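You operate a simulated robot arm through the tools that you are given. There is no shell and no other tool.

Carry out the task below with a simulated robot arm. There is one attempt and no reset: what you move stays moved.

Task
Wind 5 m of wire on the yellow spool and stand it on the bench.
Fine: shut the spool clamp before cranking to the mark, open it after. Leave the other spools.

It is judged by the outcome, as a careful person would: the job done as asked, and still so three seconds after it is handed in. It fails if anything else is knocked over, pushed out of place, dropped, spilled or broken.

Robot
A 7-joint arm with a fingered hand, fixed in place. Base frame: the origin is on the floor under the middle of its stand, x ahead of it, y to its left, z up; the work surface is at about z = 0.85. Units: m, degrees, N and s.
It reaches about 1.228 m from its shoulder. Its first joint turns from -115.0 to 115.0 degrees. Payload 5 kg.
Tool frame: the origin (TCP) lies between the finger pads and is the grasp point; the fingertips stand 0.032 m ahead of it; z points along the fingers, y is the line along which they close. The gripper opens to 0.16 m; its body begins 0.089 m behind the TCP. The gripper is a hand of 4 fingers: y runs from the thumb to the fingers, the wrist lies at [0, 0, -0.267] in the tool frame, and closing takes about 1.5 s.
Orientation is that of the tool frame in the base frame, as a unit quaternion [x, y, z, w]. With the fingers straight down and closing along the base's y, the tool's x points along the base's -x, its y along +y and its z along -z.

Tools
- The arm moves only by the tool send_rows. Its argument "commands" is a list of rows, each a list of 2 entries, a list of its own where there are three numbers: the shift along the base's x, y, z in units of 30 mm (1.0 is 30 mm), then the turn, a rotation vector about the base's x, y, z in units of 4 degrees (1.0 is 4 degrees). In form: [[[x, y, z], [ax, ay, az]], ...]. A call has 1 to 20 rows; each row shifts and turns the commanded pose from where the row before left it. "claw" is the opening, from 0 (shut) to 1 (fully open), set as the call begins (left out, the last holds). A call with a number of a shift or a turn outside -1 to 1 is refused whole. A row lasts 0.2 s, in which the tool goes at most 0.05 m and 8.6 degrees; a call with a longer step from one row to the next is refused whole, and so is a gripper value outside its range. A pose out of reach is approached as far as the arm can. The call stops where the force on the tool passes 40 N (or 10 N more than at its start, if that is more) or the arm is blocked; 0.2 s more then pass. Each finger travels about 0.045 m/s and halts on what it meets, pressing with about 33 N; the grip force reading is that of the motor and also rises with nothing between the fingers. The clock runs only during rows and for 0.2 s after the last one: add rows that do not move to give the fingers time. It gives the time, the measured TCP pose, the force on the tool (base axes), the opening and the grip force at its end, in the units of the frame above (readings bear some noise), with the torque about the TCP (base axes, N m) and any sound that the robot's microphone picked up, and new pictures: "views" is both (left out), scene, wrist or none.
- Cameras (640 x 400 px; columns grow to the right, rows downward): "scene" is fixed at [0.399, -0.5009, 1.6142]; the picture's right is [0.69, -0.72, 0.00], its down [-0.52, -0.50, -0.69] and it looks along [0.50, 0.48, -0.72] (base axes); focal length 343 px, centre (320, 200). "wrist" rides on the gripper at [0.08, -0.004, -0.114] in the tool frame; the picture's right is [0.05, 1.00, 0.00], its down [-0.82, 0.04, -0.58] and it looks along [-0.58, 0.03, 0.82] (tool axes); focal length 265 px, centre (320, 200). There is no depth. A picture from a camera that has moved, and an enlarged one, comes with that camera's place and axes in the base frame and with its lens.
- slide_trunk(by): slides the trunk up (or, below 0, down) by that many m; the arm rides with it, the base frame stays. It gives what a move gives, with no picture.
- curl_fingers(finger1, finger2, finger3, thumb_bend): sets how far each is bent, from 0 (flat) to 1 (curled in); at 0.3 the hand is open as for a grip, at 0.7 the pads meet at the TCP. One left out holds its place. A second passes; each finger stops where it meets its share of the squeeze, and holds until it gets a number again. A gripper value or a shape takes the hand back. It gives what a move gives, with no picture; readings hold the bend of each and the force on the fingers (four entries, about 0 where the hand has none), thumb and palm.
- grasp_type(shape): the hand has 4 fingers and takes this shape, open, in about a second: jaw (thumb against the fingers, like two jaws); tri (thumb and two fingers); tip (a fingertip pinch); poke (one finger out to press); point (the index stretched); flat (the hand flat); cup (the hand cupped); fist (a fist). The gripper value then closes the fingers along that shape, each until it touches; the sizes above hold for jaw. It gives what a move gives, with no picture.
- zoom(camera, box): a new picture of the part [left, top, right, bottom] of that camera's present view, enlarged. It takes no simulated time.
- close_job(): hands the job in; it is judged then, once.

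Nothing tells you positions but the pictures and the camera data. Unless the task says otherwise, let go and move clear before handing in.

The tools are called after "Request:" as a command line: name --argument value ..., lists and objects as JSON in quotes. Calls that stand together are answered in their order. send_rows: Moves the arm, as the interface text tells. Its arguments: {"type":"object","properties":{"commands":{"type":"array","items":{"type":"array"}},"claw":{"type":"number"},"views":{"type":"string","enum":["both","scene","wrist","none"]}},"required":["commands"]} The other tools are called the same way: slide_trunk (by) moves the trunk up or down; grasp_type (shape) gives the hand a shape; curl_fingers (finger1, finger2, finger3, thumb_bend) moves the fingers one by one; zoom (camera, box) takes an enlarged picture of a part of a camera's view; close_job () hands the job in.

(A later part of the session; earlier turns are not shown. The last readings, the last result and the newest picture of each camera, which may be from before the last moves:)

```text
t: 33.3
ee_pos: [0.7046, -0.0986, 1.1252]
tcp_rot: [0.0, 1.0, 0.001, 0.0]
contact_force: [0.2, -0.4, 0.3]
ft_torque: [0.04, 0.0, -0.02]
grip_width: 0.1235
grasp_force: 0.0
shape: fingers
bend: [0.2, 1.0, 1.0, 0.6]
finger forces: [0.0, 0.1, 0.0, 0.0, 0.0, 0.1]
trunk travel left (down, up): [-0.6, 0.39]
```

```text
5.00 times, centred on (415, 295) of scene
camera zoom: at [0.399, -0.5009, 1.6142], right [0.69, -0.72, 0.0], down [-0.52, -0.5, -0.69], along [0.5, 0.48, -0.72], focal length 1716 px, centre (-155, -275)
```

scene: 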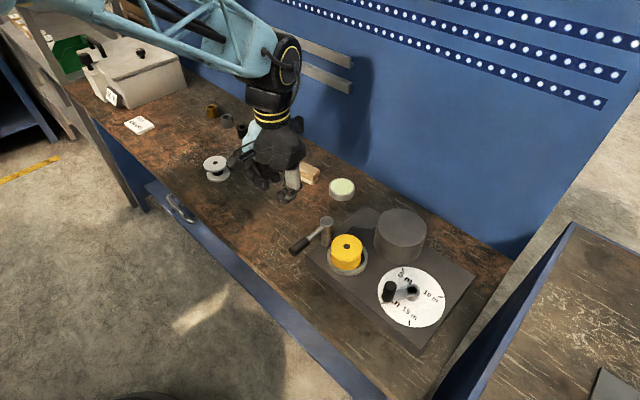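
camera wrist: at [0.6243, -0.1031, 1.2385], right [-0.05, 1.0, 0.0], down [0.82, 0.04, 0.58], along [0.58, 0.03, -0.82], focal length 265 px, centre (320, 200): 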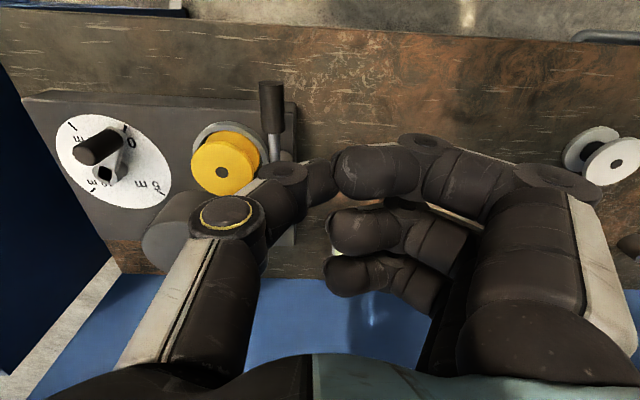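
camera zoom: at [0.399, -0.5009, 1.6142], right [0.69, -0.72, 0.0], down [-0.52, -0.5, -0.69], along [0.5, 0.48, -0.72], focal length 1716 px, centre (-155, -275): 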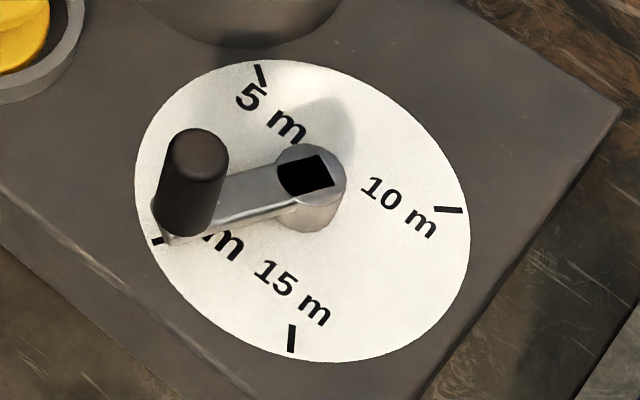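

The lever is horizontal along -x at z≈0.970 with a 12 mm radius grip, so its grip would just hit the spool top if swung over it. The safe first test is to nudge it away from the spool, towards +y. I'll close the jaw into a compact peg and place it on the -y side of the grip.

Request:
grasp_type --shape "jaw"

Request:
send_rows --commands '[[[-0.02, -0.5, 0], [0, 0, 0]], [[-0.02, -0.5, 0], [0, 0, 0]], [[-0.02, -0.5, 0], [0, 0, 0]], [[-0.02, -0.5, 0], [0, 0, 0]], [[-0.02, -0.5, 0], [0, 0, 0]], [[-0.02, -0.5, 0], [0, 0, 0]], [[-0.02, -0.5, 0], [0, 0, 0]], [[-0.02, -0.25, 0], [0, 0, 0]], [[0, 0, 0], [0, 0, 0]], [[0, 0, 0], [0, 0, 0]], [[0, 0, 0], [0, 0, 0]], [[0, 0, 0], [0, 0, 0]]]' --claw 0 --views "both"

```text
t: 34.2
ee_pos: [0.7044, -0.0993, 1.1254]
tcp_rot: [0.0, 1.0, 0.001, -0.001]
contact_force: [-0.7, 1.2, 0.0]
ft_torque: [0.02, 0.01, -0.02]
grip_width: 0.1595
grasp_force: 0.1
shape: jaw
bend: [0.3, 0.3, 0.3, 0.3]
finger forces: [0.1, 0.0, 0.1, 0.0, 0.0, 0.0]
trunk travel left (down, up): [-0.6, 0.39]
```

```text
t: 36.8
ee_pos: [0.7012, -0.2112, 1.1247]
tcp_rot: [0.0, 1.0, 0.0, 0.0]
contact_force: [-0.6, -0.2, -0.3]
ft_torque: [-0.01, -0.01, 0.02]
grip_width: 0.0
grasp_force: 33.2
shape: jaw
bend: [0.7, 0.63, 0.7, 0.67]
finger forces: [0.0, 0.1, 0.0, 0.1, 0.0, 0.0]
trunk travel left (down, up): [-0.6, 0.39]
camera wrist: at [0.6211, -0.2168, 1.2386], right [-0.05, 1.0, 0.0], down [0.82, 0.04, 0.58], along [0.58, 0.03, -0.82], focal length 265 px, centre (320, 200)
```

scene: 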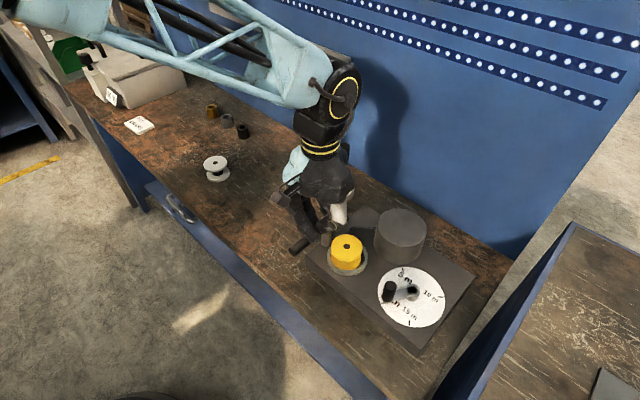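
wrist: 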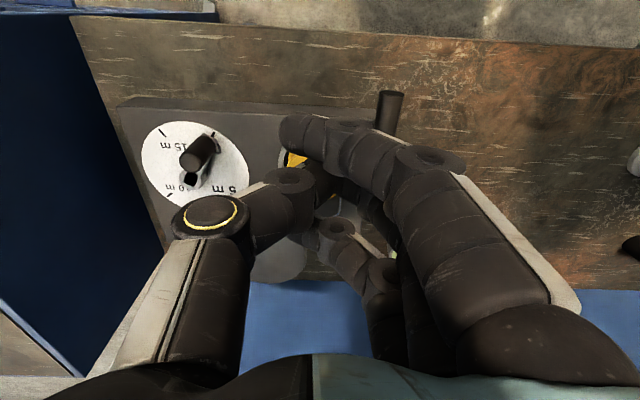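

The closed hand is over the space on the -y side of the lever grip. I'll move a little away from lever and spool, then go down beside the grip.

Request:
send_rows --commands '[[[-0.37, -0.46, -0.3], [0, 0, 0]], [[0, 0, -0.7], [0, 0, 0]], [[0, 0, -0.8], [0, 0, 0]], [[0, 0, -0.8], [0, 0, 0]], [[0, 0, -0.8], [0, 0, 0]], [[0, 0, -0.6], [0, 0, 0]], [[0, 0, -0.5], [0, 0, 0]], [[0, 0, -0.4], [0, 0, 0]], [[0, 0, 0], [0, 0, 0]]]' --views "both"

Request:
zoom --camera "scene" --box '[270, 180, 390, 280]'

```text
t: 38.8
ee_pos: [0.6885, -0.2249, 0.9787]
tcp_rot: [0.001, 1.0, 0.0, -0.001]
contact_force: [0.2, -1.0, 0.7]
ft_torque: [-0.02, -0.01, 0.0]
grip_width: 0.0001
grasp_force: 33.0
shape: jaw
bend: [0.7, 0.63, 0.7, 0.67]
finger forces: [0.0, 0.0, 0.1, 0.0, 0.1, 0.0]
trunk travel left (down, up): [-0.6, 0.39]
camera wrist: at [0.6087, -0.2285, 1.0925], right [-0.05, 1.0, 0.0], down [0.82, 0.04, 0.58], along [0.58, 0.03, -0.82], focal length 265 px, centre (320, 200)
```

scene: 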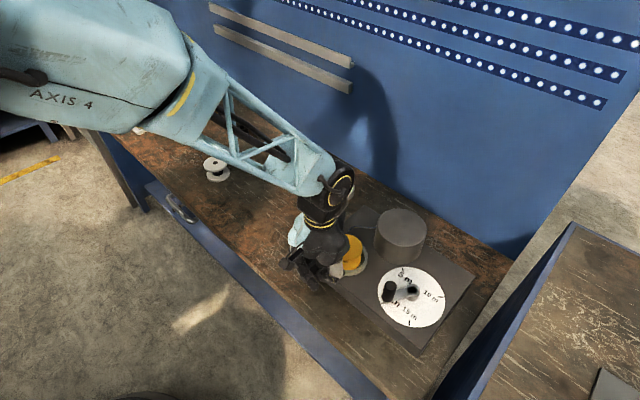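
wrist: 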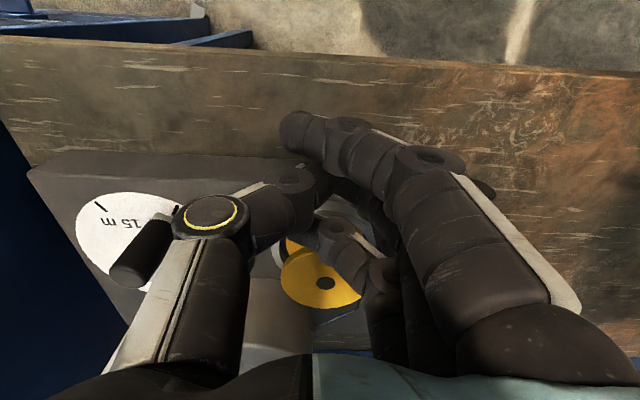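

```text
4.00 times, centred on (330, 230) of scene
camera zoom: at [0.399, -0.5009, 1.6142], right [0.69, -0.72, 0.0], down [-0.52, -0.5, -0.69], along [0.5, 0.48, -0.72], focal length 1372 px, centre (280, 80)
```

zoom: 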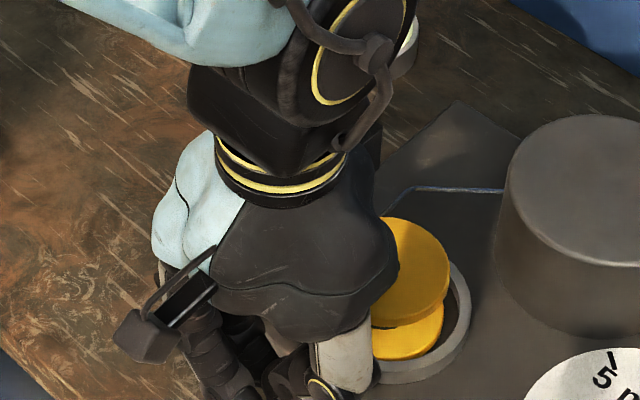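

I'm in place at (0.689, -0.225, 0.979). Now I nudge towards +y in small steps and watch the force.

Request:
send_rows --commands '[[[0, 0.2, 0], [0, 0, 0]], [[0, 0.2, 0], [0, 0, 0]], [[0, 0.2, 0], [0, 0, 0]], [[0, 0.15, 0], [0, 0, 0]], [[0, 0.15, 0], [0, 0, 0]], [[0, 0.1, 0], [0, 0, 0]], [[0, 0, 0], [0, 0, 0]]]' --views "wrist"

```text
t: 40.4
ee_pos: [0.6884, -0.1987, 0.9784]
tcp_rot: [0.001, 1.0, 0.001, 0.0]
contact_force: [-0.2, -24.9, 6.9]
ft_torque: [0.33, -0.01, 0.02]
grip_width: 0.0
grasp_force: 33.1
shape: jaw
bend: [0.7, 0.6, 0.7, 0.67]
finger forces: [0.0, 25.9, 0.0, 0.1, 0.0, 0.0]
trunk travel left (down, up): [-0.6, 0.39]
camera wrist: at [0.6081, -0.2022, 1.0919], right [-0.05, 1.0, 0.0], down [0.81, 0.04, 0.58], along [0.58, 0.03, -0.82], focal length 265 px, centre (320, 200)
```

wrist: 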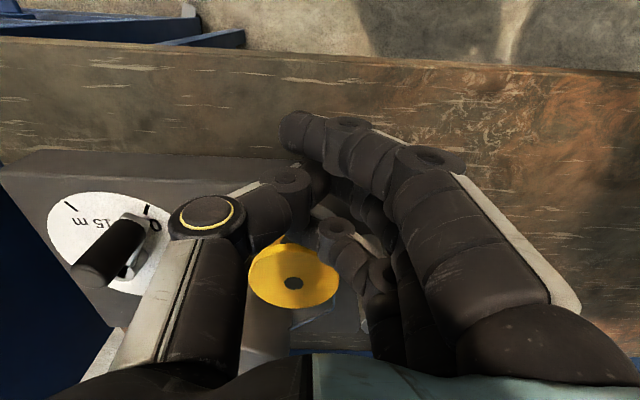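

Request:
zoom --camera "scene" --box '[260, 200, 360, 290]'

Request:
zoom --camera "wrist" --box '[240, 90, 520, 290]'

```text
4.44 times, centred on (310, 245) of scene
camera zoom: at [0.399, -0.5009, 1.6142], right [0.69, -0.72, 0.0], down [-0.52, -0.5, -0.69], along [0.5, 0.48, -0.72], focal length 1525 px, centre (364, 0)
```

zoom: 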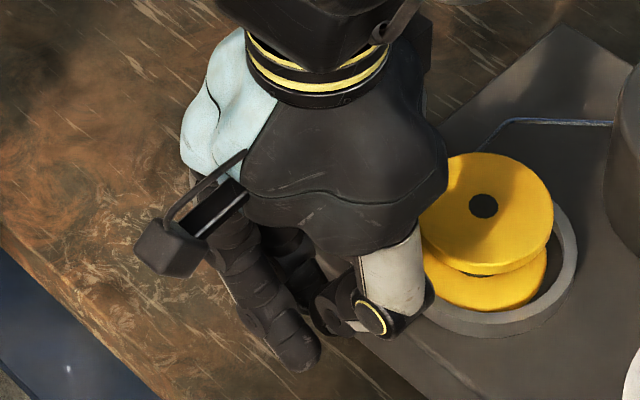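

```text
2.00 times, centred on (380, 190) of wrist
camera zoom: at [0.6081, -0.2022, 1.0919], right [-0.05, 1.0, 0.0], down [0.81, 0.04, 0.58], along [0.58, 0.03, -0.82], focal length 531 px, centre (200, 220)
```

zoom: 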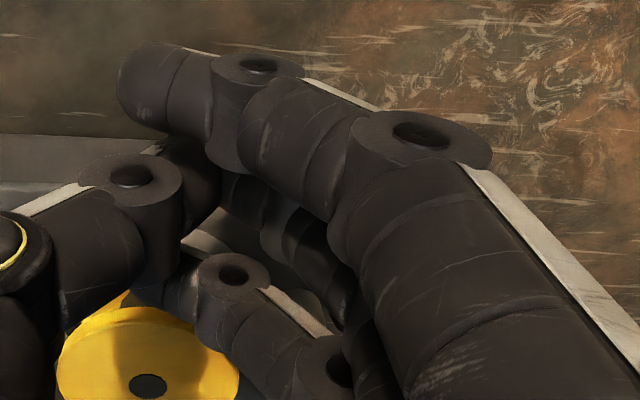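

The lever did not yield towards +y (25 N with no motion), so that is its end stop and the clamp must shut by swinging over the spool. I've also corrected the spool height: it is about 0.05 tall, so its top in the seat is near 0.954 and the lever grip (bottom about 0.959) clears it. I'll back off, rise, and get ready to hold the grip between thumb and fingers.

Request:
send_rows --commands '[[[0, -0.5, 0], [0, 0, 0]], [[0, -0.4, 0], [0, 0, 0]], [[0, 0, 0.8], [0, 0, 0]], [[0, 0, 1], [0, 0, 0]], [[0, 0, 1], [0, 0, 0]], [[0, 0, 1], [0, 0, 0]], [[0, 0.5, 0.2], [0, 0, 0]], [[0.05, 0.9, 0], [0, 0, 0]], [[0.1, 0.9, 0], [0, 0, 0]], [[0.1, 0.3, 0], [0, 0, 0]], [[0, 0, 0], [0, 0, 0]]]' --claw 0.6 --views "both"

```text
t: 42.8
ee_pos: [0.6961, -0.1436, 1.0981]
tcp_rot: [0.0, 1.0, 0.001, -0.001]
contact_force: [-0.1, 0.5, -0.4]
ft_torque: [0.0, 0.03, -0.01]
grip_width: 0.0956
grasp_force: 0.0
shape: jaw
bend: [0.71, 0.71, 0.71, 0.69]
finger forces: [0.0, 0.1, 0.0, 0.1, 0.0, 0.0]
trunk travel left (down, up): [-0.6, 0.39]
camera wrist: at [0.6154, -0.1478, 1.2108], right [-0.05, 1.0, 0.0], down [0.82, 0.04, 0.58], along [0.58, 0.03, -0.82], focal length 265 px, centre (320, 200)
```

scene: 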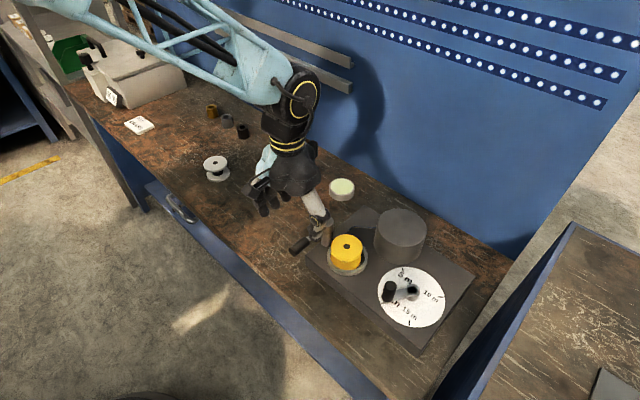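
wrist: 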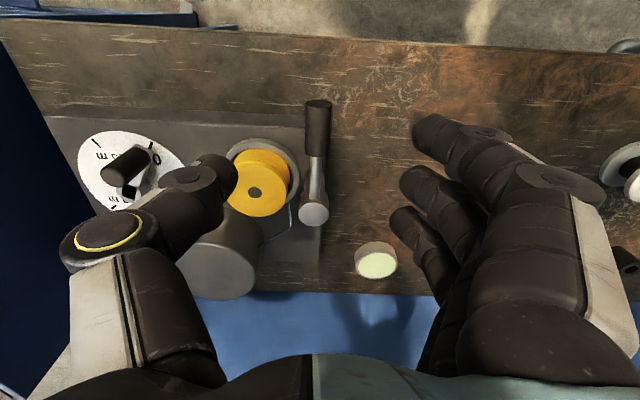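

The lever lies along y≈-0.145 from the post (0.794) to x≈0.680. I'll lower the part-open hand to straddle its grip at (0.700, -0.145), then close on it.

Request:
send_rows --commands '[[[0.13, -0.05, -0.5], [0, 0, 0]], [[0, 0, -0.8], [0, 0, 0]], [[0, 0, -0.8], [0, 0, 0]], [[0, 0, -0.8], [0, 0, 0]], [[0, 0, -0.7], [0, 0, 0]], [[0, 0, 0], [0, 0, 0]]]' --views "wrist"

Request:
send_rows --commands '[[[0, 0, 0], [0, 0, 0]], [[0, 0, 0], [0, 0, 0]], [[0, 0, 0], [0, 0, 0]], [[0, 0, 0], [0, 0, 0]], [[0, 0, 0], [0, 0, 0]], [[0, 0, 0], [0, 0, 0]], [[0, 0, 0], [0, 0, 0]]]' --claw 0.1 --views "both"

```text
t: 44.2
ee_pos: [0.6998, -0.1459, 0.989]
tcp_rot: [0.0, 1.0, 0.001, 0.0]
contact_force: [0.2, 0.0, -0.2]
ft_torque: [-0.01, 0.03, -0.03]
grip_width: 0.0958
grasp_force: 0.0
shape: jaw
bend: [0.71, 0.71, 0.71, 0.69]
finger forces: [0.0, 0.0, 0.1, 0.1, 0.0, 0.0]
trunk travel left (down, up): [-0.6, 0.39]
camera wrist: at [0.6198, -0.1498, 1.1025], right [-0.05, 1.0, 0.0], down [0.82, 0.04, 0.58], along [0.58, 0.03, -0.82], focal length 265 px, centre (320, 200)
```

wrist: 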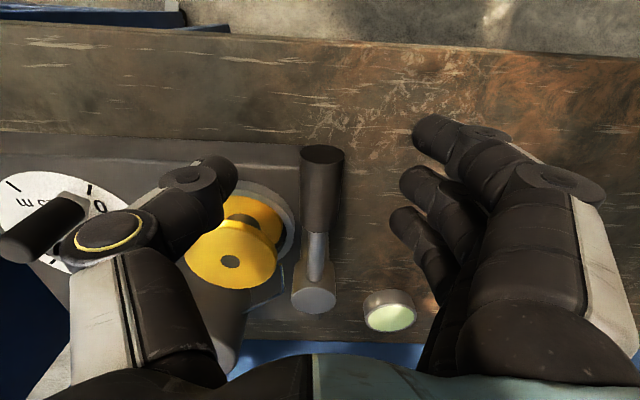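

```text
t: 45.8
ee_pos: [0.7002, -0.1453, 0.9891]
tcp_rot: [0.0, 1.0, 0.001, 0.0]
contact_force: [0.3, 1.1, -7.2]
ft_torque: [0.04, 0.01, 0.03]
grip_width: 0.0148
grasp_force: 32.9
shape: jaw
bend: [0.71, 0.72, 0.72, 0.7]
finger forces: [9.2, 9.5, 9.4, 0.0, 29.0, 0.0]
trunk travel left (down, up): [-0.6, 0.39]
camera wrist: at [0.6199, -0.1498, 1.1022], right [-0.05, 1.0, 0.0], down [0.82, 0.04, 0.58], along [0.58, 0.03, -0.82], focal length 265 px, centre (320, 200)
```

scene: 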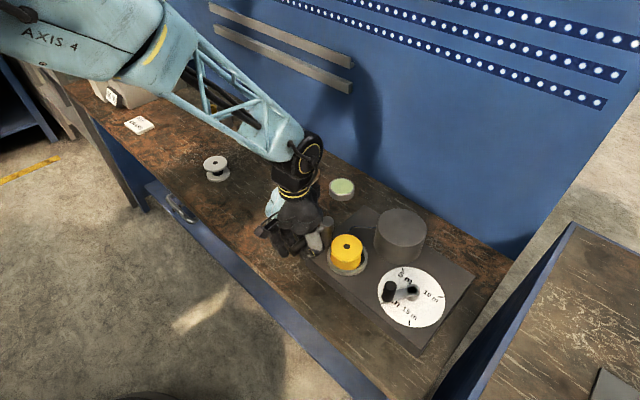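
wrist: 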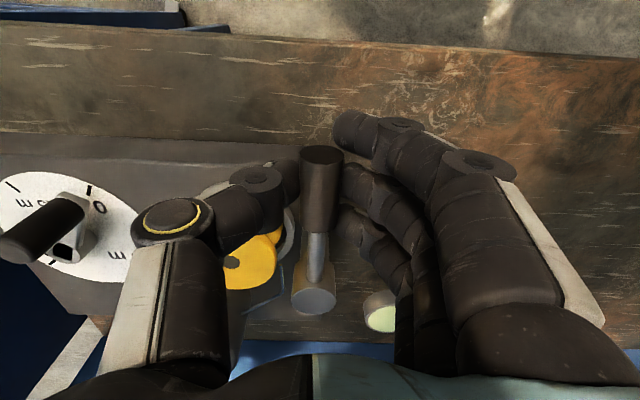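

The grip holds the lever evenly (fingers about 9 N each, thumb 29 N). I'll swing it the first 12° towards the spool along its arc and read the force.

Request:
send_rows --commands '[[[0.0076, -0.2186, 0], [0, 0, 1]], [[0.0228, -0.2175, 0], [0, 0, 1]], [[0.038, -0.2154, 0], [0, 0, 1]], [[0, 0, 0], [0, 0, 0]]]' --views "both"

```text
t: 46.8
ee_pos: [0.7017, -0.1643, 0.9898]
tcp_rot: [-0.104, 0.995, 0.0, -0.001]
contact_force: [4.6, 0.0, -16.1]
ft_torque: [0.02, -0.03, -0.08]
grip_width: 0.0146
grasp_force: 32.4
shape: jaw
bend: [0.71, 0.72, 0.72, 0.7]
finger forces: [9.2, 10.1, 10.4, 0.1, 30.5, 0.1]
trunk travel left (down, up): [-0.6, 0.39]
camera wrist: at [0.6243, -0.1851, 1.1026], right [-0.26, 0.97, 0.0], down [0.79, 0.21, 0.58], along [0.56, 0.15, -0.82], focal length 265 px, centre (320, 200)
```

scene: 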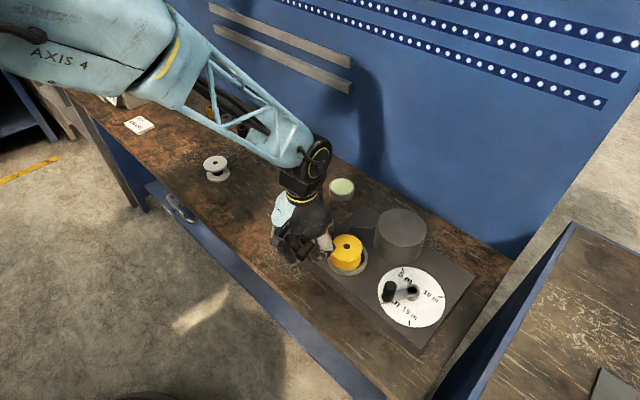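
wrist: 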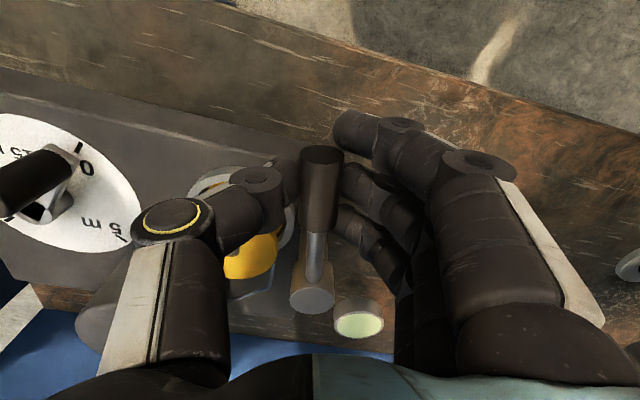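

The lever turns freely this way with the hand. I'll continue along the arc, easing down 1 mm to relax the vertical pull.

Request:
send_rows --commands '[[[0.0529, -0.2122, -0.03], [0, 0, 1]], [[0.0676, -0.208, 0], [0, 0, 1]], [[0.0819, -0.2028, 0], [0, 0, 1]], [[0.0959, -0.1966, 0], [0, 0, 1]], [[0.1094, -0.1894, 0], [0, 0, 1]], [[0.1223, -0.1813, 0], [0, 0, 1]], [[0.1347, -0.1723, 0], [0, 0, 1]], [[0.1463, -0.1625, 0], [0, 0, 1]], [[0.1573, -0.1519, 0], [0, 0, 1]], [[0, 0, 0], [0, 0, 0]]]' --views "both"

```text
t: 49.0
ee_pos: [0.7309, -0.2166, 0.988]
tcp_rot: [-0.406, 0.914, 0.001, 0.0]
contact_force: [-1.4, -0.1, -4.6]
ft_torque: [0.05, 0.08, 0.1]
grip_width: 0.0142
grasp_force: 32.7
shape: jaw
bend: [0.71, 0.72, 0.72, 0.7]
finger forces: [9.3, 9.4, 10.7, 0.0, 29.2, 0.1]
trunk travel left (down, up): [-0.6, 0.39]
camera wrist: at [0.6813, -0.2787, 1.1021], right [-0.78, 0.63, 0.0], down [0.52, 0.63, 0.58], along [0.36, 0.45, -0.82], focal length 265 px, centre (320, 200)
```

scene: 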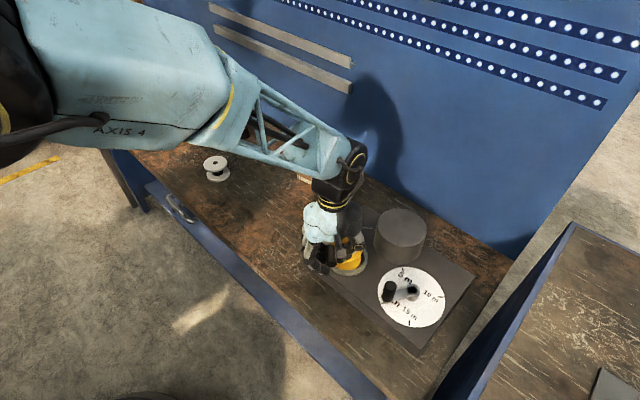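
wrist: 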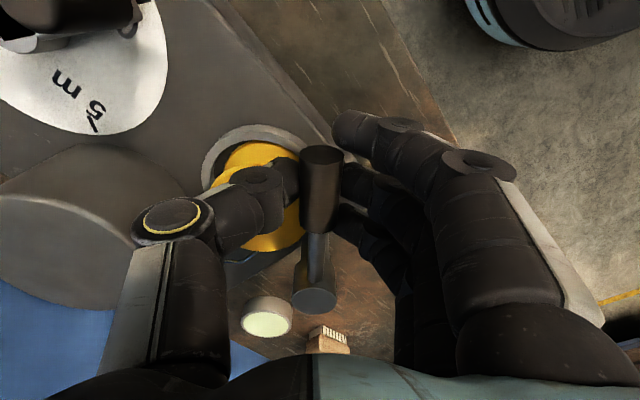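

The lever is at about 48° with low force, and the thumb is now coming over the spool. I'll continue in smaller batches, checking for contact.

Request:
send_rows --commands '[[[0.1675, -0.1406, 0], [0, 0, 1]], [[0.1769, -0.1286, 0], [0, 0, 1]], [[0.1855, -0.1159, 0], [0, 0, 1]], [[0.1931, -0.1026, 0], [0, 0, 1]], [[0, 0, 0], [0, 0, 0]]]' --views "wrist"

```text
t: 50.2
ee_pos: [0.7532, -0.2285, 0.9888]
tcp_rot: [-0.53, 0.848, 0.001, -0.001]
contact_force: [0.6, -1.3, -5.9]
ft_torque: [-0.05, -0.01, -0.08]
grip_width: 0.0142
grasp_force: 33.3
shape: jaw
bend: [0.71, 0.72, 0.72, 0.7]
finger forces: [9.6, 9.4, 9.6, 0.0, 30.5, 0.1]
trunk travel left (down, up): [-0.6, 0.39]
camera wrist: at [0.721, -0.3042, 1.102], right [-0.92, 0.39, 0.0], down [0.32, 0.75, 0.58], along [0.22, 0.53, -0.82], focal length 265 px, centre (320, 200)
```

wrist: 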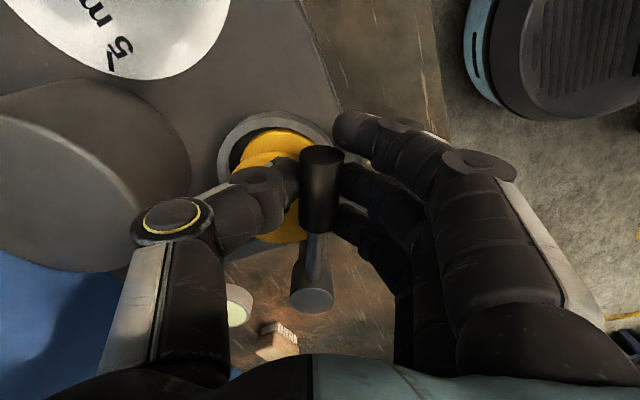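

Request:
send_rows --commands '[[[0.1998, -0.089, 0], [0, 0, 1]], [[0.2055, -0.0748, 0], [0, 0, 1]], [[0.2102, -0.0603, 0], [0, 0, 1]], [[0.2139, -0.0455, 0], [0, 0, 1]], [[0, 0, 0], [0, 0, 0]]]' --views "both"

```text
t: 51.4
ee_pos: [0.7786, -0.2376, 0.9891]
tcp_rot: [-0.643, 0.766, 0.0, -0.001]
contact_force: [-0.6, -3.9, -2.6]
ft_torque: [-0.05, 0.04, 0.01]
grip_width: 0.0145
grasp_force: 33.1
shape: jaw
bend: [0.71, 0.72, 0.72, 0.71]
finger forces: [9.5, 9.2, 10.4, 0.1, 30.1, 0.0]
trunk travel left (down, up): [-0.6, 0.39]
camera wrist: at [0.7683, -0.3185, 1.1018], right [-0.99, 0.12, 0.0], down [0.1, 0.81, 0.58], along [0.07, 0.57, -0.82], focal length 265 px, centre (320, 200)
```

scene: 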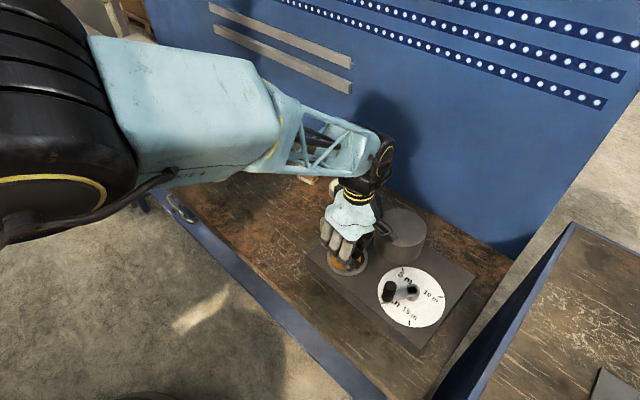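
wrist: 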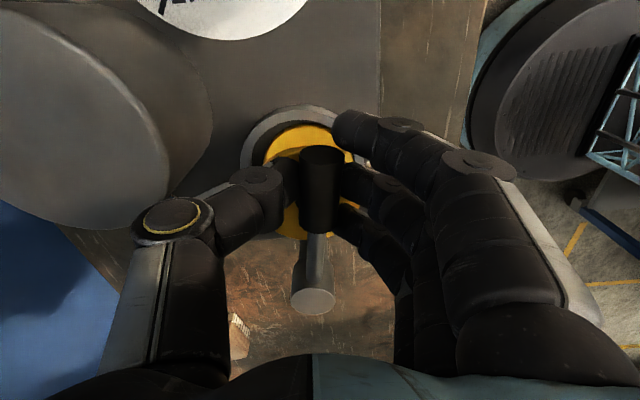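

At 80° with little resistance. I'll continue to 90° and see whether it meets its end stop.

Request:
send_rows --commands '[[[0.2166, -0.0304, 0], [0, 0, 1]], [[0.2182, -0.0153, 0], [0, 0, 1]], [[0.1094, -0.0019, 0], [0, 0, 0.5]], [[0, 0, 0], [0, 0, 0]]]' --views "wrist"

```text
t: 52.4
ee_pos: [0.7943, -0.2399, 0.9887]
tcp_rot: [0.707, -0.707, -0.001, 0.0]
contact_force: [0.8, -2.4, -1.7]
ft_torque: [-0.06, 0.02, -0.01]
grip_width: 0.0146
grasp_force: 33.2
shape: jaw
bend: [0.71, 0.72, 0.72, 0.71]
finger forces: [9.3, 9.1, 10.1, 0.0, 30.0, 0.1]
trunk travel left (down, up): [-0.6, 0.39]
camera wrist: at [0.7986, -0.3206, 1.1017], right [-1.0, -0.05, 0.0], down [-0.04, 0.82, 0.58], along [-0.03, 0.58, -0.82], focal length 265 px, centre (320, 200)
```

wrist: 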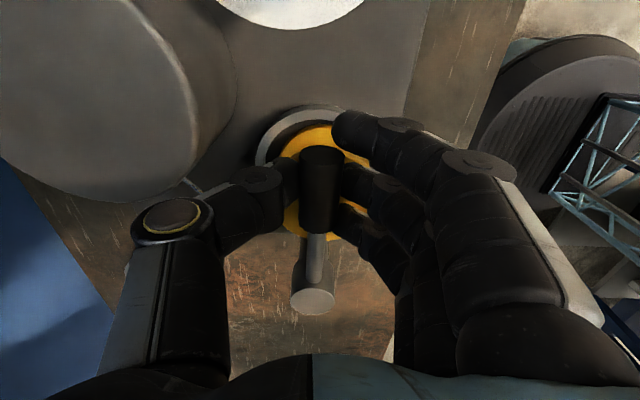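

No stop at 90° yet. I'll test a few degrees further, one small step at a time.

Request:
send_rows --commands '[[[0.2186, 0.0076, 0], [0, 0, 1]], [[0, 0, 0], [0, 0, 0]]]' --views "none"

Request:
send_rows --commands '[[[0.1, 0.008, 0], [0, 0, 0.5]], [[0.11, 0.014, 0], [0, 0, 0.5]], [[0, 0, 0], [0, 0, 0]]]' --views "wrist"

```text
t: 53.0
ee_pos: [0.7981, -0.2397, 0.9891]
tcp_rot: [0.731, -0.682, -0.002, 0.001]
contact_force: [-17.5, 0.2, -8.7]
ft_torque: [0.04, 0.48, -0.27]
grip_width: 0.0138
grasp_force: 32.6
shape: jaw
bend: [0.71, 0.72, 0.71, 0.71]
finger forces: [12.0, 12.7, 13.4, 0.0, 25.8, 0.1]
trunk travel left (down, up): [-0.6, 0.39]
```

```text
t: 53.8
ee_pos: [0.8033, -0.2393, 0.9884]
tcp_rot: [0.754, -0.656, -0.004, 0.004]
contact_force: [-22.6, 0.3, -2.2]
ft_torque: [0.05, 0.6, -0.25]
grip_width: 0.013
grasp_force: 32.9
shape: jaw
bend: [0.7, 0.72, 0.71, 0.71]
finger forces: [13.2, 23.4, 14.0, 0.0, 24.4, 0.0]
trunk travel left (down, up): [-0.6, 0.39]
stopped in row 3: the force on the tool passed its limit at 40 N (the readings are from after the stop); the commanded pose is now the measured one
camera wrist: at [0.8193, -0.3187, 1.1013], right [-0.98, -0.19, 0.01], down [-0.15, 0.8, 0.58], along [-0.12, 0.57, -0.81], focal length 265 px, centre (320, 200)
```

wrist: 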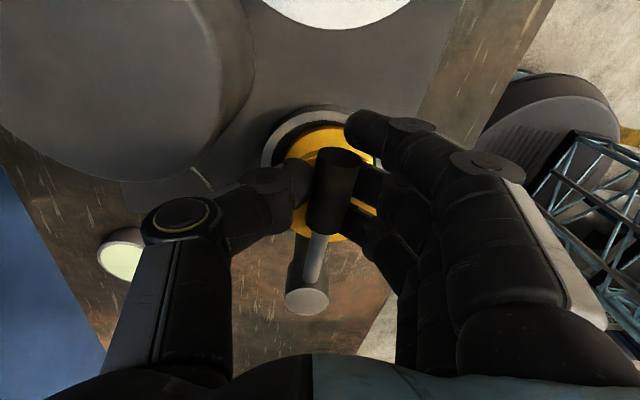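

The lever hit its end stop at about 90°, so the clamp is shut. I'll relax back to 90°, open the fingers just enough to clear the grip, and rise straight up.

Request:
send_rows --commands '[[[-0.14, 0, 0], [0, 0, -0.9]], [[-0.13, 0, 0], [0, 0, -0.9]], [[0, 0, 0], [0, 0, 0]]]' --views "none"

Request:
send_rows --commands '[[[0, 0, 0.03], [0, 0, 0]], [[0, 0, 0], [0, 0, 0]], [[0, 0, 0], [0, 0, 0]], [[0, 0, 0], [0, 0, 0]]]' --claw 0.33 --views "wrist"

```text
t: 54.6
ee_pos: [0.7977, -0.2411, 0.9879]
tcp_rot: [0.711, -0.703, -0.002, 0.001]
contact_force: [-3.6, -9.3, -8.0]
ft_torque: [0.08, 0.03, 0.44]
grip_width: 0.0133
grasp_force: 33.3
shape: jaw
bend: [0.7, 0.72, 0.71, 0.71]
finger forces: [19.5, 14.5, 12.6, 0.0, 29.0, 0.1]
trunk travel left (down, up): [-0.6, 0.39]
```

```text
t: 55.6
ee_pos: [0.7979, -0.239, 0.9899]
tcp_rot: [0.712, -0.702, -0.003, 0.002]
contact_force: [0.5, 0.2, 0.1]
ft_torque: [-0.01, -0.01, -0.02]
grip_width: 0.052
grasp_force: 0.2
shape: jaw
bend: [0.73, 0.73, 0.73, 0.7]
finger forces: [0.0, 0.1, 0.1, 0.1, 0.0, 0.0]
trunk travel left (down, up): [-0.6, 0.39]
camera wrist: at [0.8033, -0.3198, 1.1025], right [-1.0, -0.07, 0.0], down [-0.05, 0.81, 0.58], along [-0.04, 0.58, -0.82], focal length 265 px, centre (320, 200)
```

wrist: 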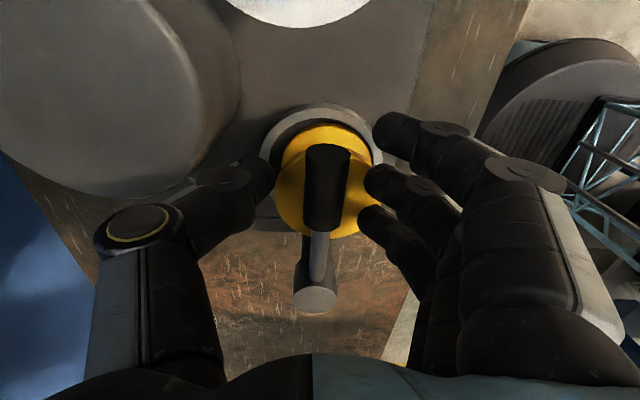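

The lever now lies across the spool and stays there. I'll lift the hand clear.

Request:
send_rows --commands '[[[0, 0, 0.3], [0, 0, 0]], [[0, 0, 0.6], [0, 0, 0]], [[0, 0, 1], [0, 0, 0]], [[0, 0, 1], [0, 0, 0]], [[0, 0, 1], [0, 0, 0]], [[0, 0, 0.4], [0, 0, 0]], [[0, 0, 0], [0, 0, 0]]]' --views "both"

Request:
zoom --camera "scene" --box '[300, 210, 480, 340]'

```text
t: 57.2
ee_pos: [0.7984, -0.2404, 1.1185]
tcp_rot: [0.712, -0.702, -0.002, 0.001]
contact_force: [0.1, 0.1, 0.0]
ft_torque: [-0.01, -0.04, 0.03]
grip_width: 0.0523
grasp_force: 0.0
shape: jaw
bend: [0.73, 0.73, 0.73, 0.7]
finger forces: [0.1, 0.0, 0.1, 0.0, 0.0, 0.0]
trunk travel left (down, up): [-0.6, 0.39]
camera wrist: at [0.8034, -0.3209, 1.2327], right [-1.0, -0.07, 0.01], down [-0.05, 0.81, 0.58], along [-0.04, 0.58, -0.82], focal length 265 px, centre (320, 200)
```

scene: 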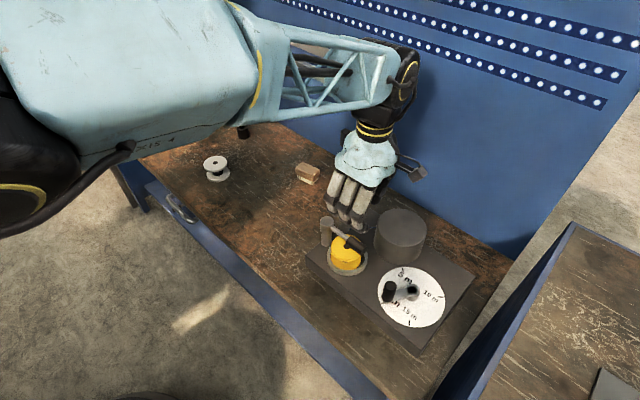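
wrist: 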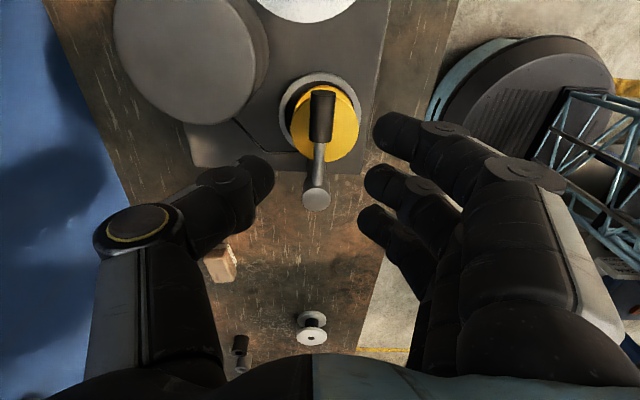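

```text
3.08 times, centred on (390, 275) of scene
camera zoom: at [0.399, -0.5009, 1.6142], right [0.69, -0.72, 0.0], down [-0.52, -0.5, -0.69], along [0.5, 0.48, -0.72], focal length 1056 px, centre (105, -31)
```

zoom: 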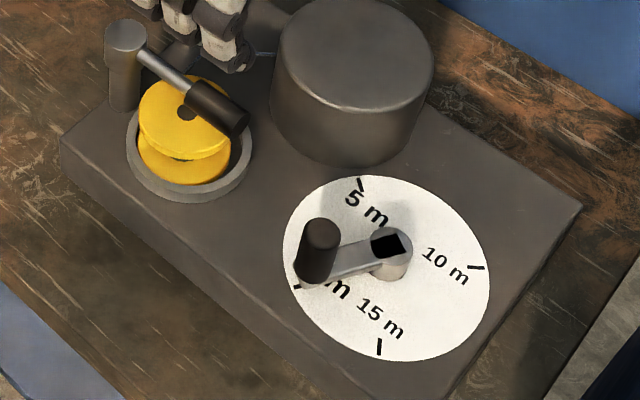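

The lever lies over the spool, clamp shut. Next is the crank: the knob stands at about (0.765, -0.352), top z≈0.971, around a centre at (0.819, -0.385), and the crank points at 0. It must go about 100° clockwise (seen from above) to the 5 m mark, and the drum is close by there, so I'll push with a single finger. I'll shape the hand: finger 1 out, the rest curled.

Request:
curl_fingers --finger1 0.45 --finger2 1 --finger3 1 --thumb_bend 1

Request:
send_rows --commands '[[[0, -0.5, 0.3], [0, 0, 0]], [[0, -0.7, 0.3], [0, 0, 0]], [[0, -0.7, 0.3], [0, 0, 0]], [[0, -0.7, 0.1], [0, 0, 0]], [[0, -0.5, 0], [0, 0, 0]], [[0, 0, 0], [0, 0, 0]]]' --views "both"

```text
t: 58.2
ee_pos: [0.7981, -0.2414, 1.1194]
tcp_rot: [0.712, -0.702, -0.003, 0.001]
contact_force: [-0.9, -0.1, 0.0]
ft_torque: [0.02, 0.02, 0.0]
grip_width: 0.0478
grasp_force: 0.1
shape: fingers
bend: [0.45, 1.0, 1.0, 0.91]
finger forces: [0.0, 0.1, 0.0, 0.0, 0.0, 0.0]
trunk travel left (down, up): [-0.6, 0.39]
```

```text
t: 59.6
ee_pos: [0.7991, -0.333, 1.1497]
tcp_rot: [0.712, -0.702, -0.002, 0.002]
contact_force: [0.4, 0.9, -0.2]
ft_torque: [-0.05, 0.02, 0.04]
grip_width: 0.0478
grasp_force: 0.0
shape: fingers
bend: [0.45, 1.0, 1.0, 0.91]
finger forces: [0.0, 0.1, 0.0, 0.1, 0.1, 0.0]
trunk travel left (down, up): [-0.6, 0.39]
camera wrist: at [0.8049, -0.4138, 1.2632], right [-1.0, -0.07, 0.01], down [-0.05, 0.81, 0.58], along [-0.04, 0.58, -0.82], focal length 265 px, centre (320, 200)
```

scene: 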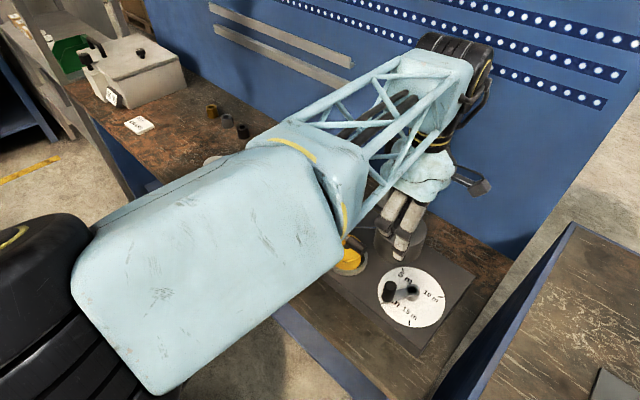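
wrist: 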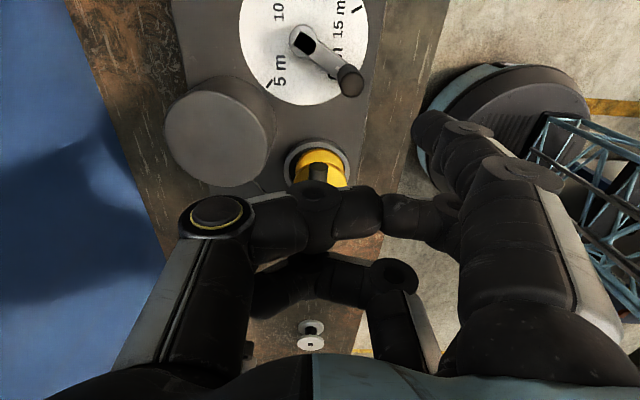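

From this angle the knob is at about (0.767, -0.356), the hub at (0.819, -0.386) and the 5 m tick at about 48° round. I'll lower finger 1 behind the knob, on its -x/-y side.

Request:
send_rows --commands '[[[0.13, -0.8, 0], [0, 0, 0]], [[0, 0, -0.8], [0, 0, 0]], [[0, 0, -0.9], [0, 0, 0]], [[0, 0, -0.9], [0, 0, 0]], [[0, 0, -0.9], [0, 0, 0]], [[0, 0, -0.6], [0, 0, 0]], [[0, 0, 0], [0, 0, 0]]]' --views "both"

Request:
zoom --camera "scene" --box '[340, 220, 480, 340]'

```text
t: 61.2
ee_pos: [0.8028, -0.3541, 1.0241]
tcp_rot: [0.712, -0.702, -0.003, 0.002]
contact_force: [0.6, 0.0, -0.3]
ft_torque: [-0.02, 0.0, -0.01]
grip_width: 0.0478
grasp_force: 0.0
shape: fingers
bend: [0.45, 1.0, 1.0, 0.91]
finger forces: [0.0, 0.0, 0.1, 0.1, 0.0, 0.1]
trunk travel left (down, up): [-0.6, 0.39]
camera wrist: at [0.8087, -0.4355, 1.1369], right [-1.0, -0.07, 0.01], down [-0.05, 0.81, 0.58], along [-0.04, 0.58, -0.82], focal length 265 px, centre (320, 200)
```

scene: 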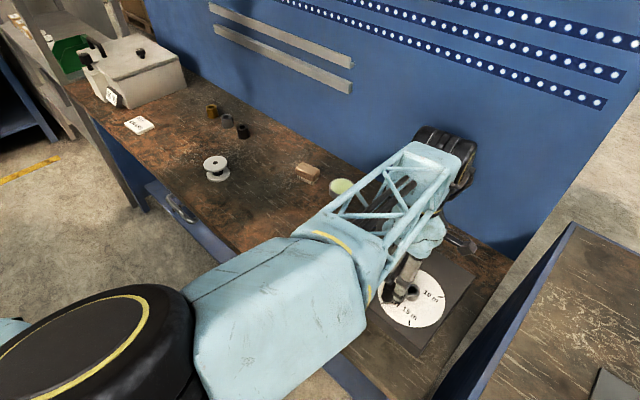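
wrist: 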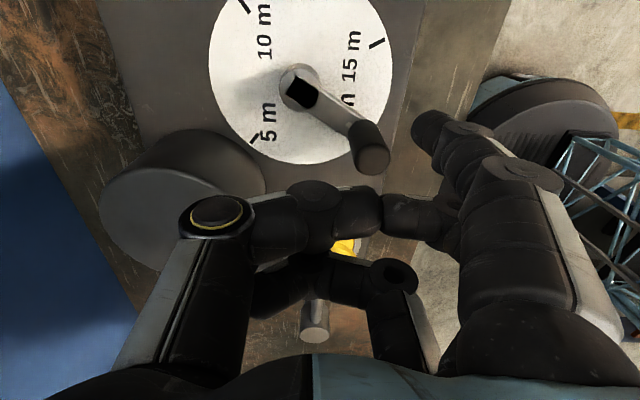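

```text
3.33 times, centred on (410, 280) of scene
camera zoom: at [0.399, -0.5009, 1.6142], right [0.69, -0.72, 0.0], down [-0.52, -0.5, -0.69], along [0.5, 0.48, -0.72], focal length 1144 px, centre (20, -67)
```

zoom: 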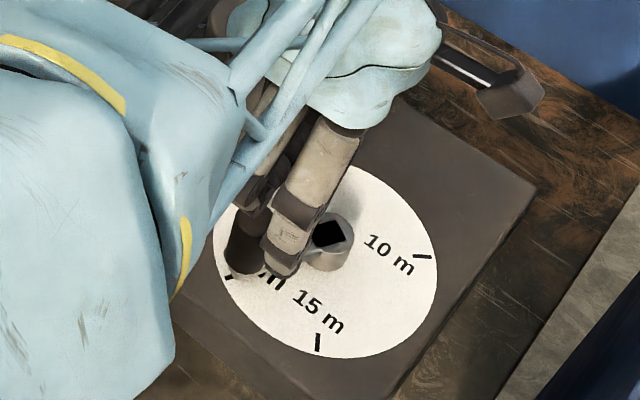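

The finger is well placed: about 38 mm behind the knob along the push line. I'll lower the last 4 cm so the fingertip overlaps the knob's height.

Request:
send_rows --commands '[[[0, 0, -0.7], [0, 0, 0]], [[0, 0, -0.7], [0, 0, 0]], [[0, 0, 0], [0, 0, 0]]]' --views "wrist"

Request:
zoom --camera "wrist" --box '[200, 40, 520, 240]'

```text
t: 62.0
ee_pos: [0.8028, -0.3559, 0.9832]
tcp_rot: [0.712, -0.702, -0.002, 0.001]
contact_force: [-0.5, 0.0, -0.8]
ft_torque: [-0.02, 0.01, -0.03]
grip_width: 0.0479
grasp_force: 0.2
shape: fingers
bend: [0.45, 1.0, 1.0, 0.91]
finger forces: [0.0, 0.0, 0.1, 0.0, 0.1, 0.1]
trunk travel left (down, up): [-0.6, 0.39]
camera wrist: at [0.8092, -0.4377, 1.0955], right [-1.0, -0.07, 0.01], down [-0.05, 0.81, 0.58], along [-0.04, 0.58, -0.82], focal length 265 px, centre (320, 200)
```

wrist: 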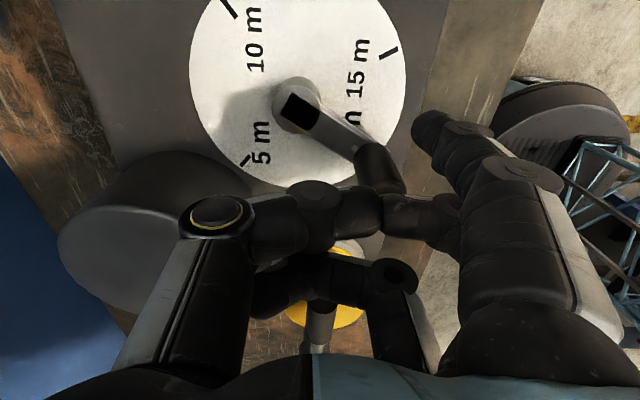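

```text
2.00 times, centred on (360, 140) of wrist
camera zoom: at [0.8092, -0.4377, 1.0955], right [-1.0, -0.07, 0.01], down [-0.05, 0.81, 0.58], along [-0.04, 0.58, -0.82], focal length 531 px, centre (240, 320)
```

zoom: 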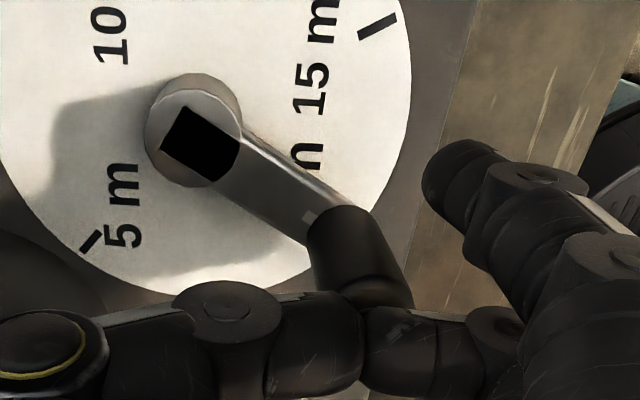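

The fingertip is beside the knob with a clear view of the dial. I'll start pushing the knob along its circle and check that it follows.

Request:
send_rows --commands '[[[0.2, 0.087, 0], [0, 0, 0]], [[0.2, 0.087, 0], [0, 0, 0]], [[0.023, 0.217, 0], [0, 0, 0]], [[0.05, 0.21, 0], [0, 0, 0]], [[0.07, 0.203, 0], [0, 0, 0]], [[0, 0, 0], [0, 0, 0]]]' --views "wrist"

```text
t: 63.4
ee_pos: [0.8182, -0.3322, 0.9826]
tcp_rot: [0.712, -0.703, -0.004, 0.001]
contact_force: [-0.6, -0.2, 0.3]
ft_torque: [0.0, -0.02, 0.03]
grip_width: 0.0479
grasp_force: 0.3
shape: fingers
bend: [0.45, 1.0, 1.0, 0.91]
finger forces: [0.2, 0.0, 0.0, 0.1, 0.0, 0.0]
trunk travel left (down, up): [-0.6, 0.39]
camera wrist: at [0.8237, -0.4134, 1.0963], right [-1.0, -0.07, 0.0], down [-0.05, 0.81, 0.58], along [-0.04, 0.58, -0.82], focal length 265 px, centre (320, 200)
```

wrist: 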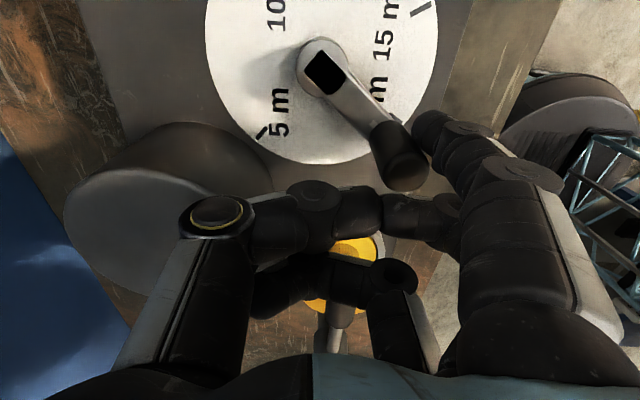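

The crank turns easily with the finger, and force is negligible. I'll continue along the circle.

Request:
send_rows --commands '[[[0.093, 0.197, 0], [0, 0, 0]], [[0.11, 0.187, 0], [0, 0, 0]], [[0.13, 0.173, 0], [0, 0, 0]], [[0.147, 0.157, 0], [0, 0, 0]], [[0.163, 0.143, 0], [0, 0, 0]], [[0, 0, 0], [0, 0, 0]]]' --views "wrist"

```text
t: 64.8
ee_pos: [0.838, -0.3084, 0.9833]
tcp_rot: [0.712, -0.702, -0.002, 0.001]
contact_force: [-1.4, -0.5, 0.2]
ft_torque: [-0.01, 0.0, 0.01]
grip_width: 0.0483
grasp_force: 0.1
shape: fingers
bend: [0.45, 1.0, 1.0, 0.91]
finger forces: [0.7, 0.1, 0.1, 0.0, 0.1, 0.0]
trunk travel left (down, up): [-0.6, 0.39]
camera wrist: at [0.8439, -0.3881, 1.0966], right [-1.0, -0.07, 0.01], down [-0.05, 0.81, 0.58], along [-0.04, 0.58, -0.82], focal length 265 px, centre (320, 200)
```

wrist: 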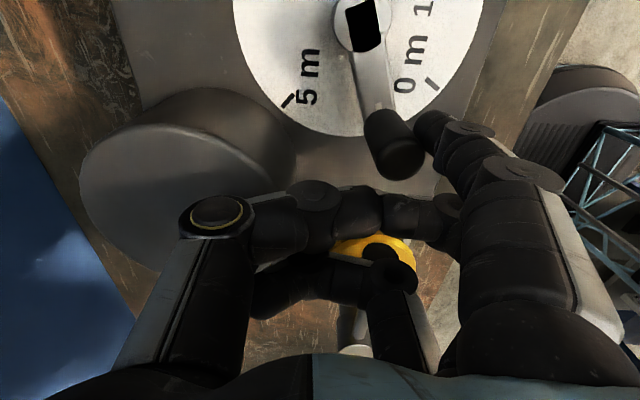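

The crank has left the 0 tick (about 40° so far). I'll raise the hand 5 mm for clearance over the lever end and keep pushing.

Request:
send_rows --commands '[[[0, 0, 0.17], [0, 0, 0]], [[0.177, 0.123, 0], [0, 0, 0]], [[0.19, 0.103, 0], [0, 0, 0]], [[0.2, 0.087, 0], [0, 0, 0]], [[0.207, 0.063, 0], [0, 0, 0]], [[0, 0, 0], [0, 0, 0]]]' --views "wrist"

```text
t: 66.2
ee_pos: [0.8594, -0.2951, 0.9886]
tcp_rot: [0.712, -0.703, -0.003, 0.002]
contact_force: [-1.4, -1.5, 0.1]
ft_torque: [-0.01, 0.01, -0.02]
grip_width: 0.0489
grasp_force: 0.8
shape: fingers
bend: [0.44, 1.0, 1.0, 0.91]
finger forces: [0.6, 0.1, 0.1, 0.0, 0.0, 0.0]
trunk travel left (down, up): [-0.6, 0.39]
camera wrist: at [0.8666, -0.3758, 1.1009], right [-1.0, -0.07, 0.0], down [-0.05, 0.81, 0.58], along [-0.04, 0.58, -0.82], focal length 265 px, centre (320, 200)
```

wrist: 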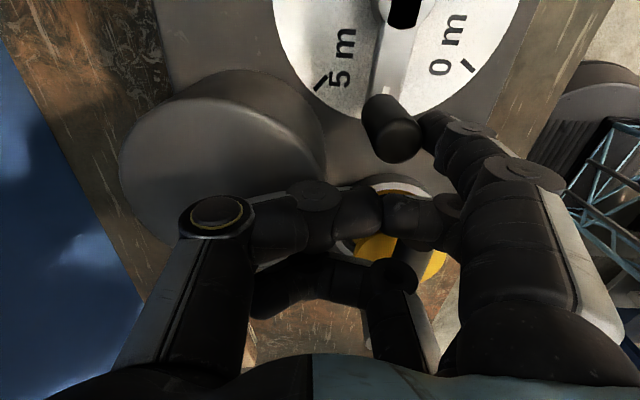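

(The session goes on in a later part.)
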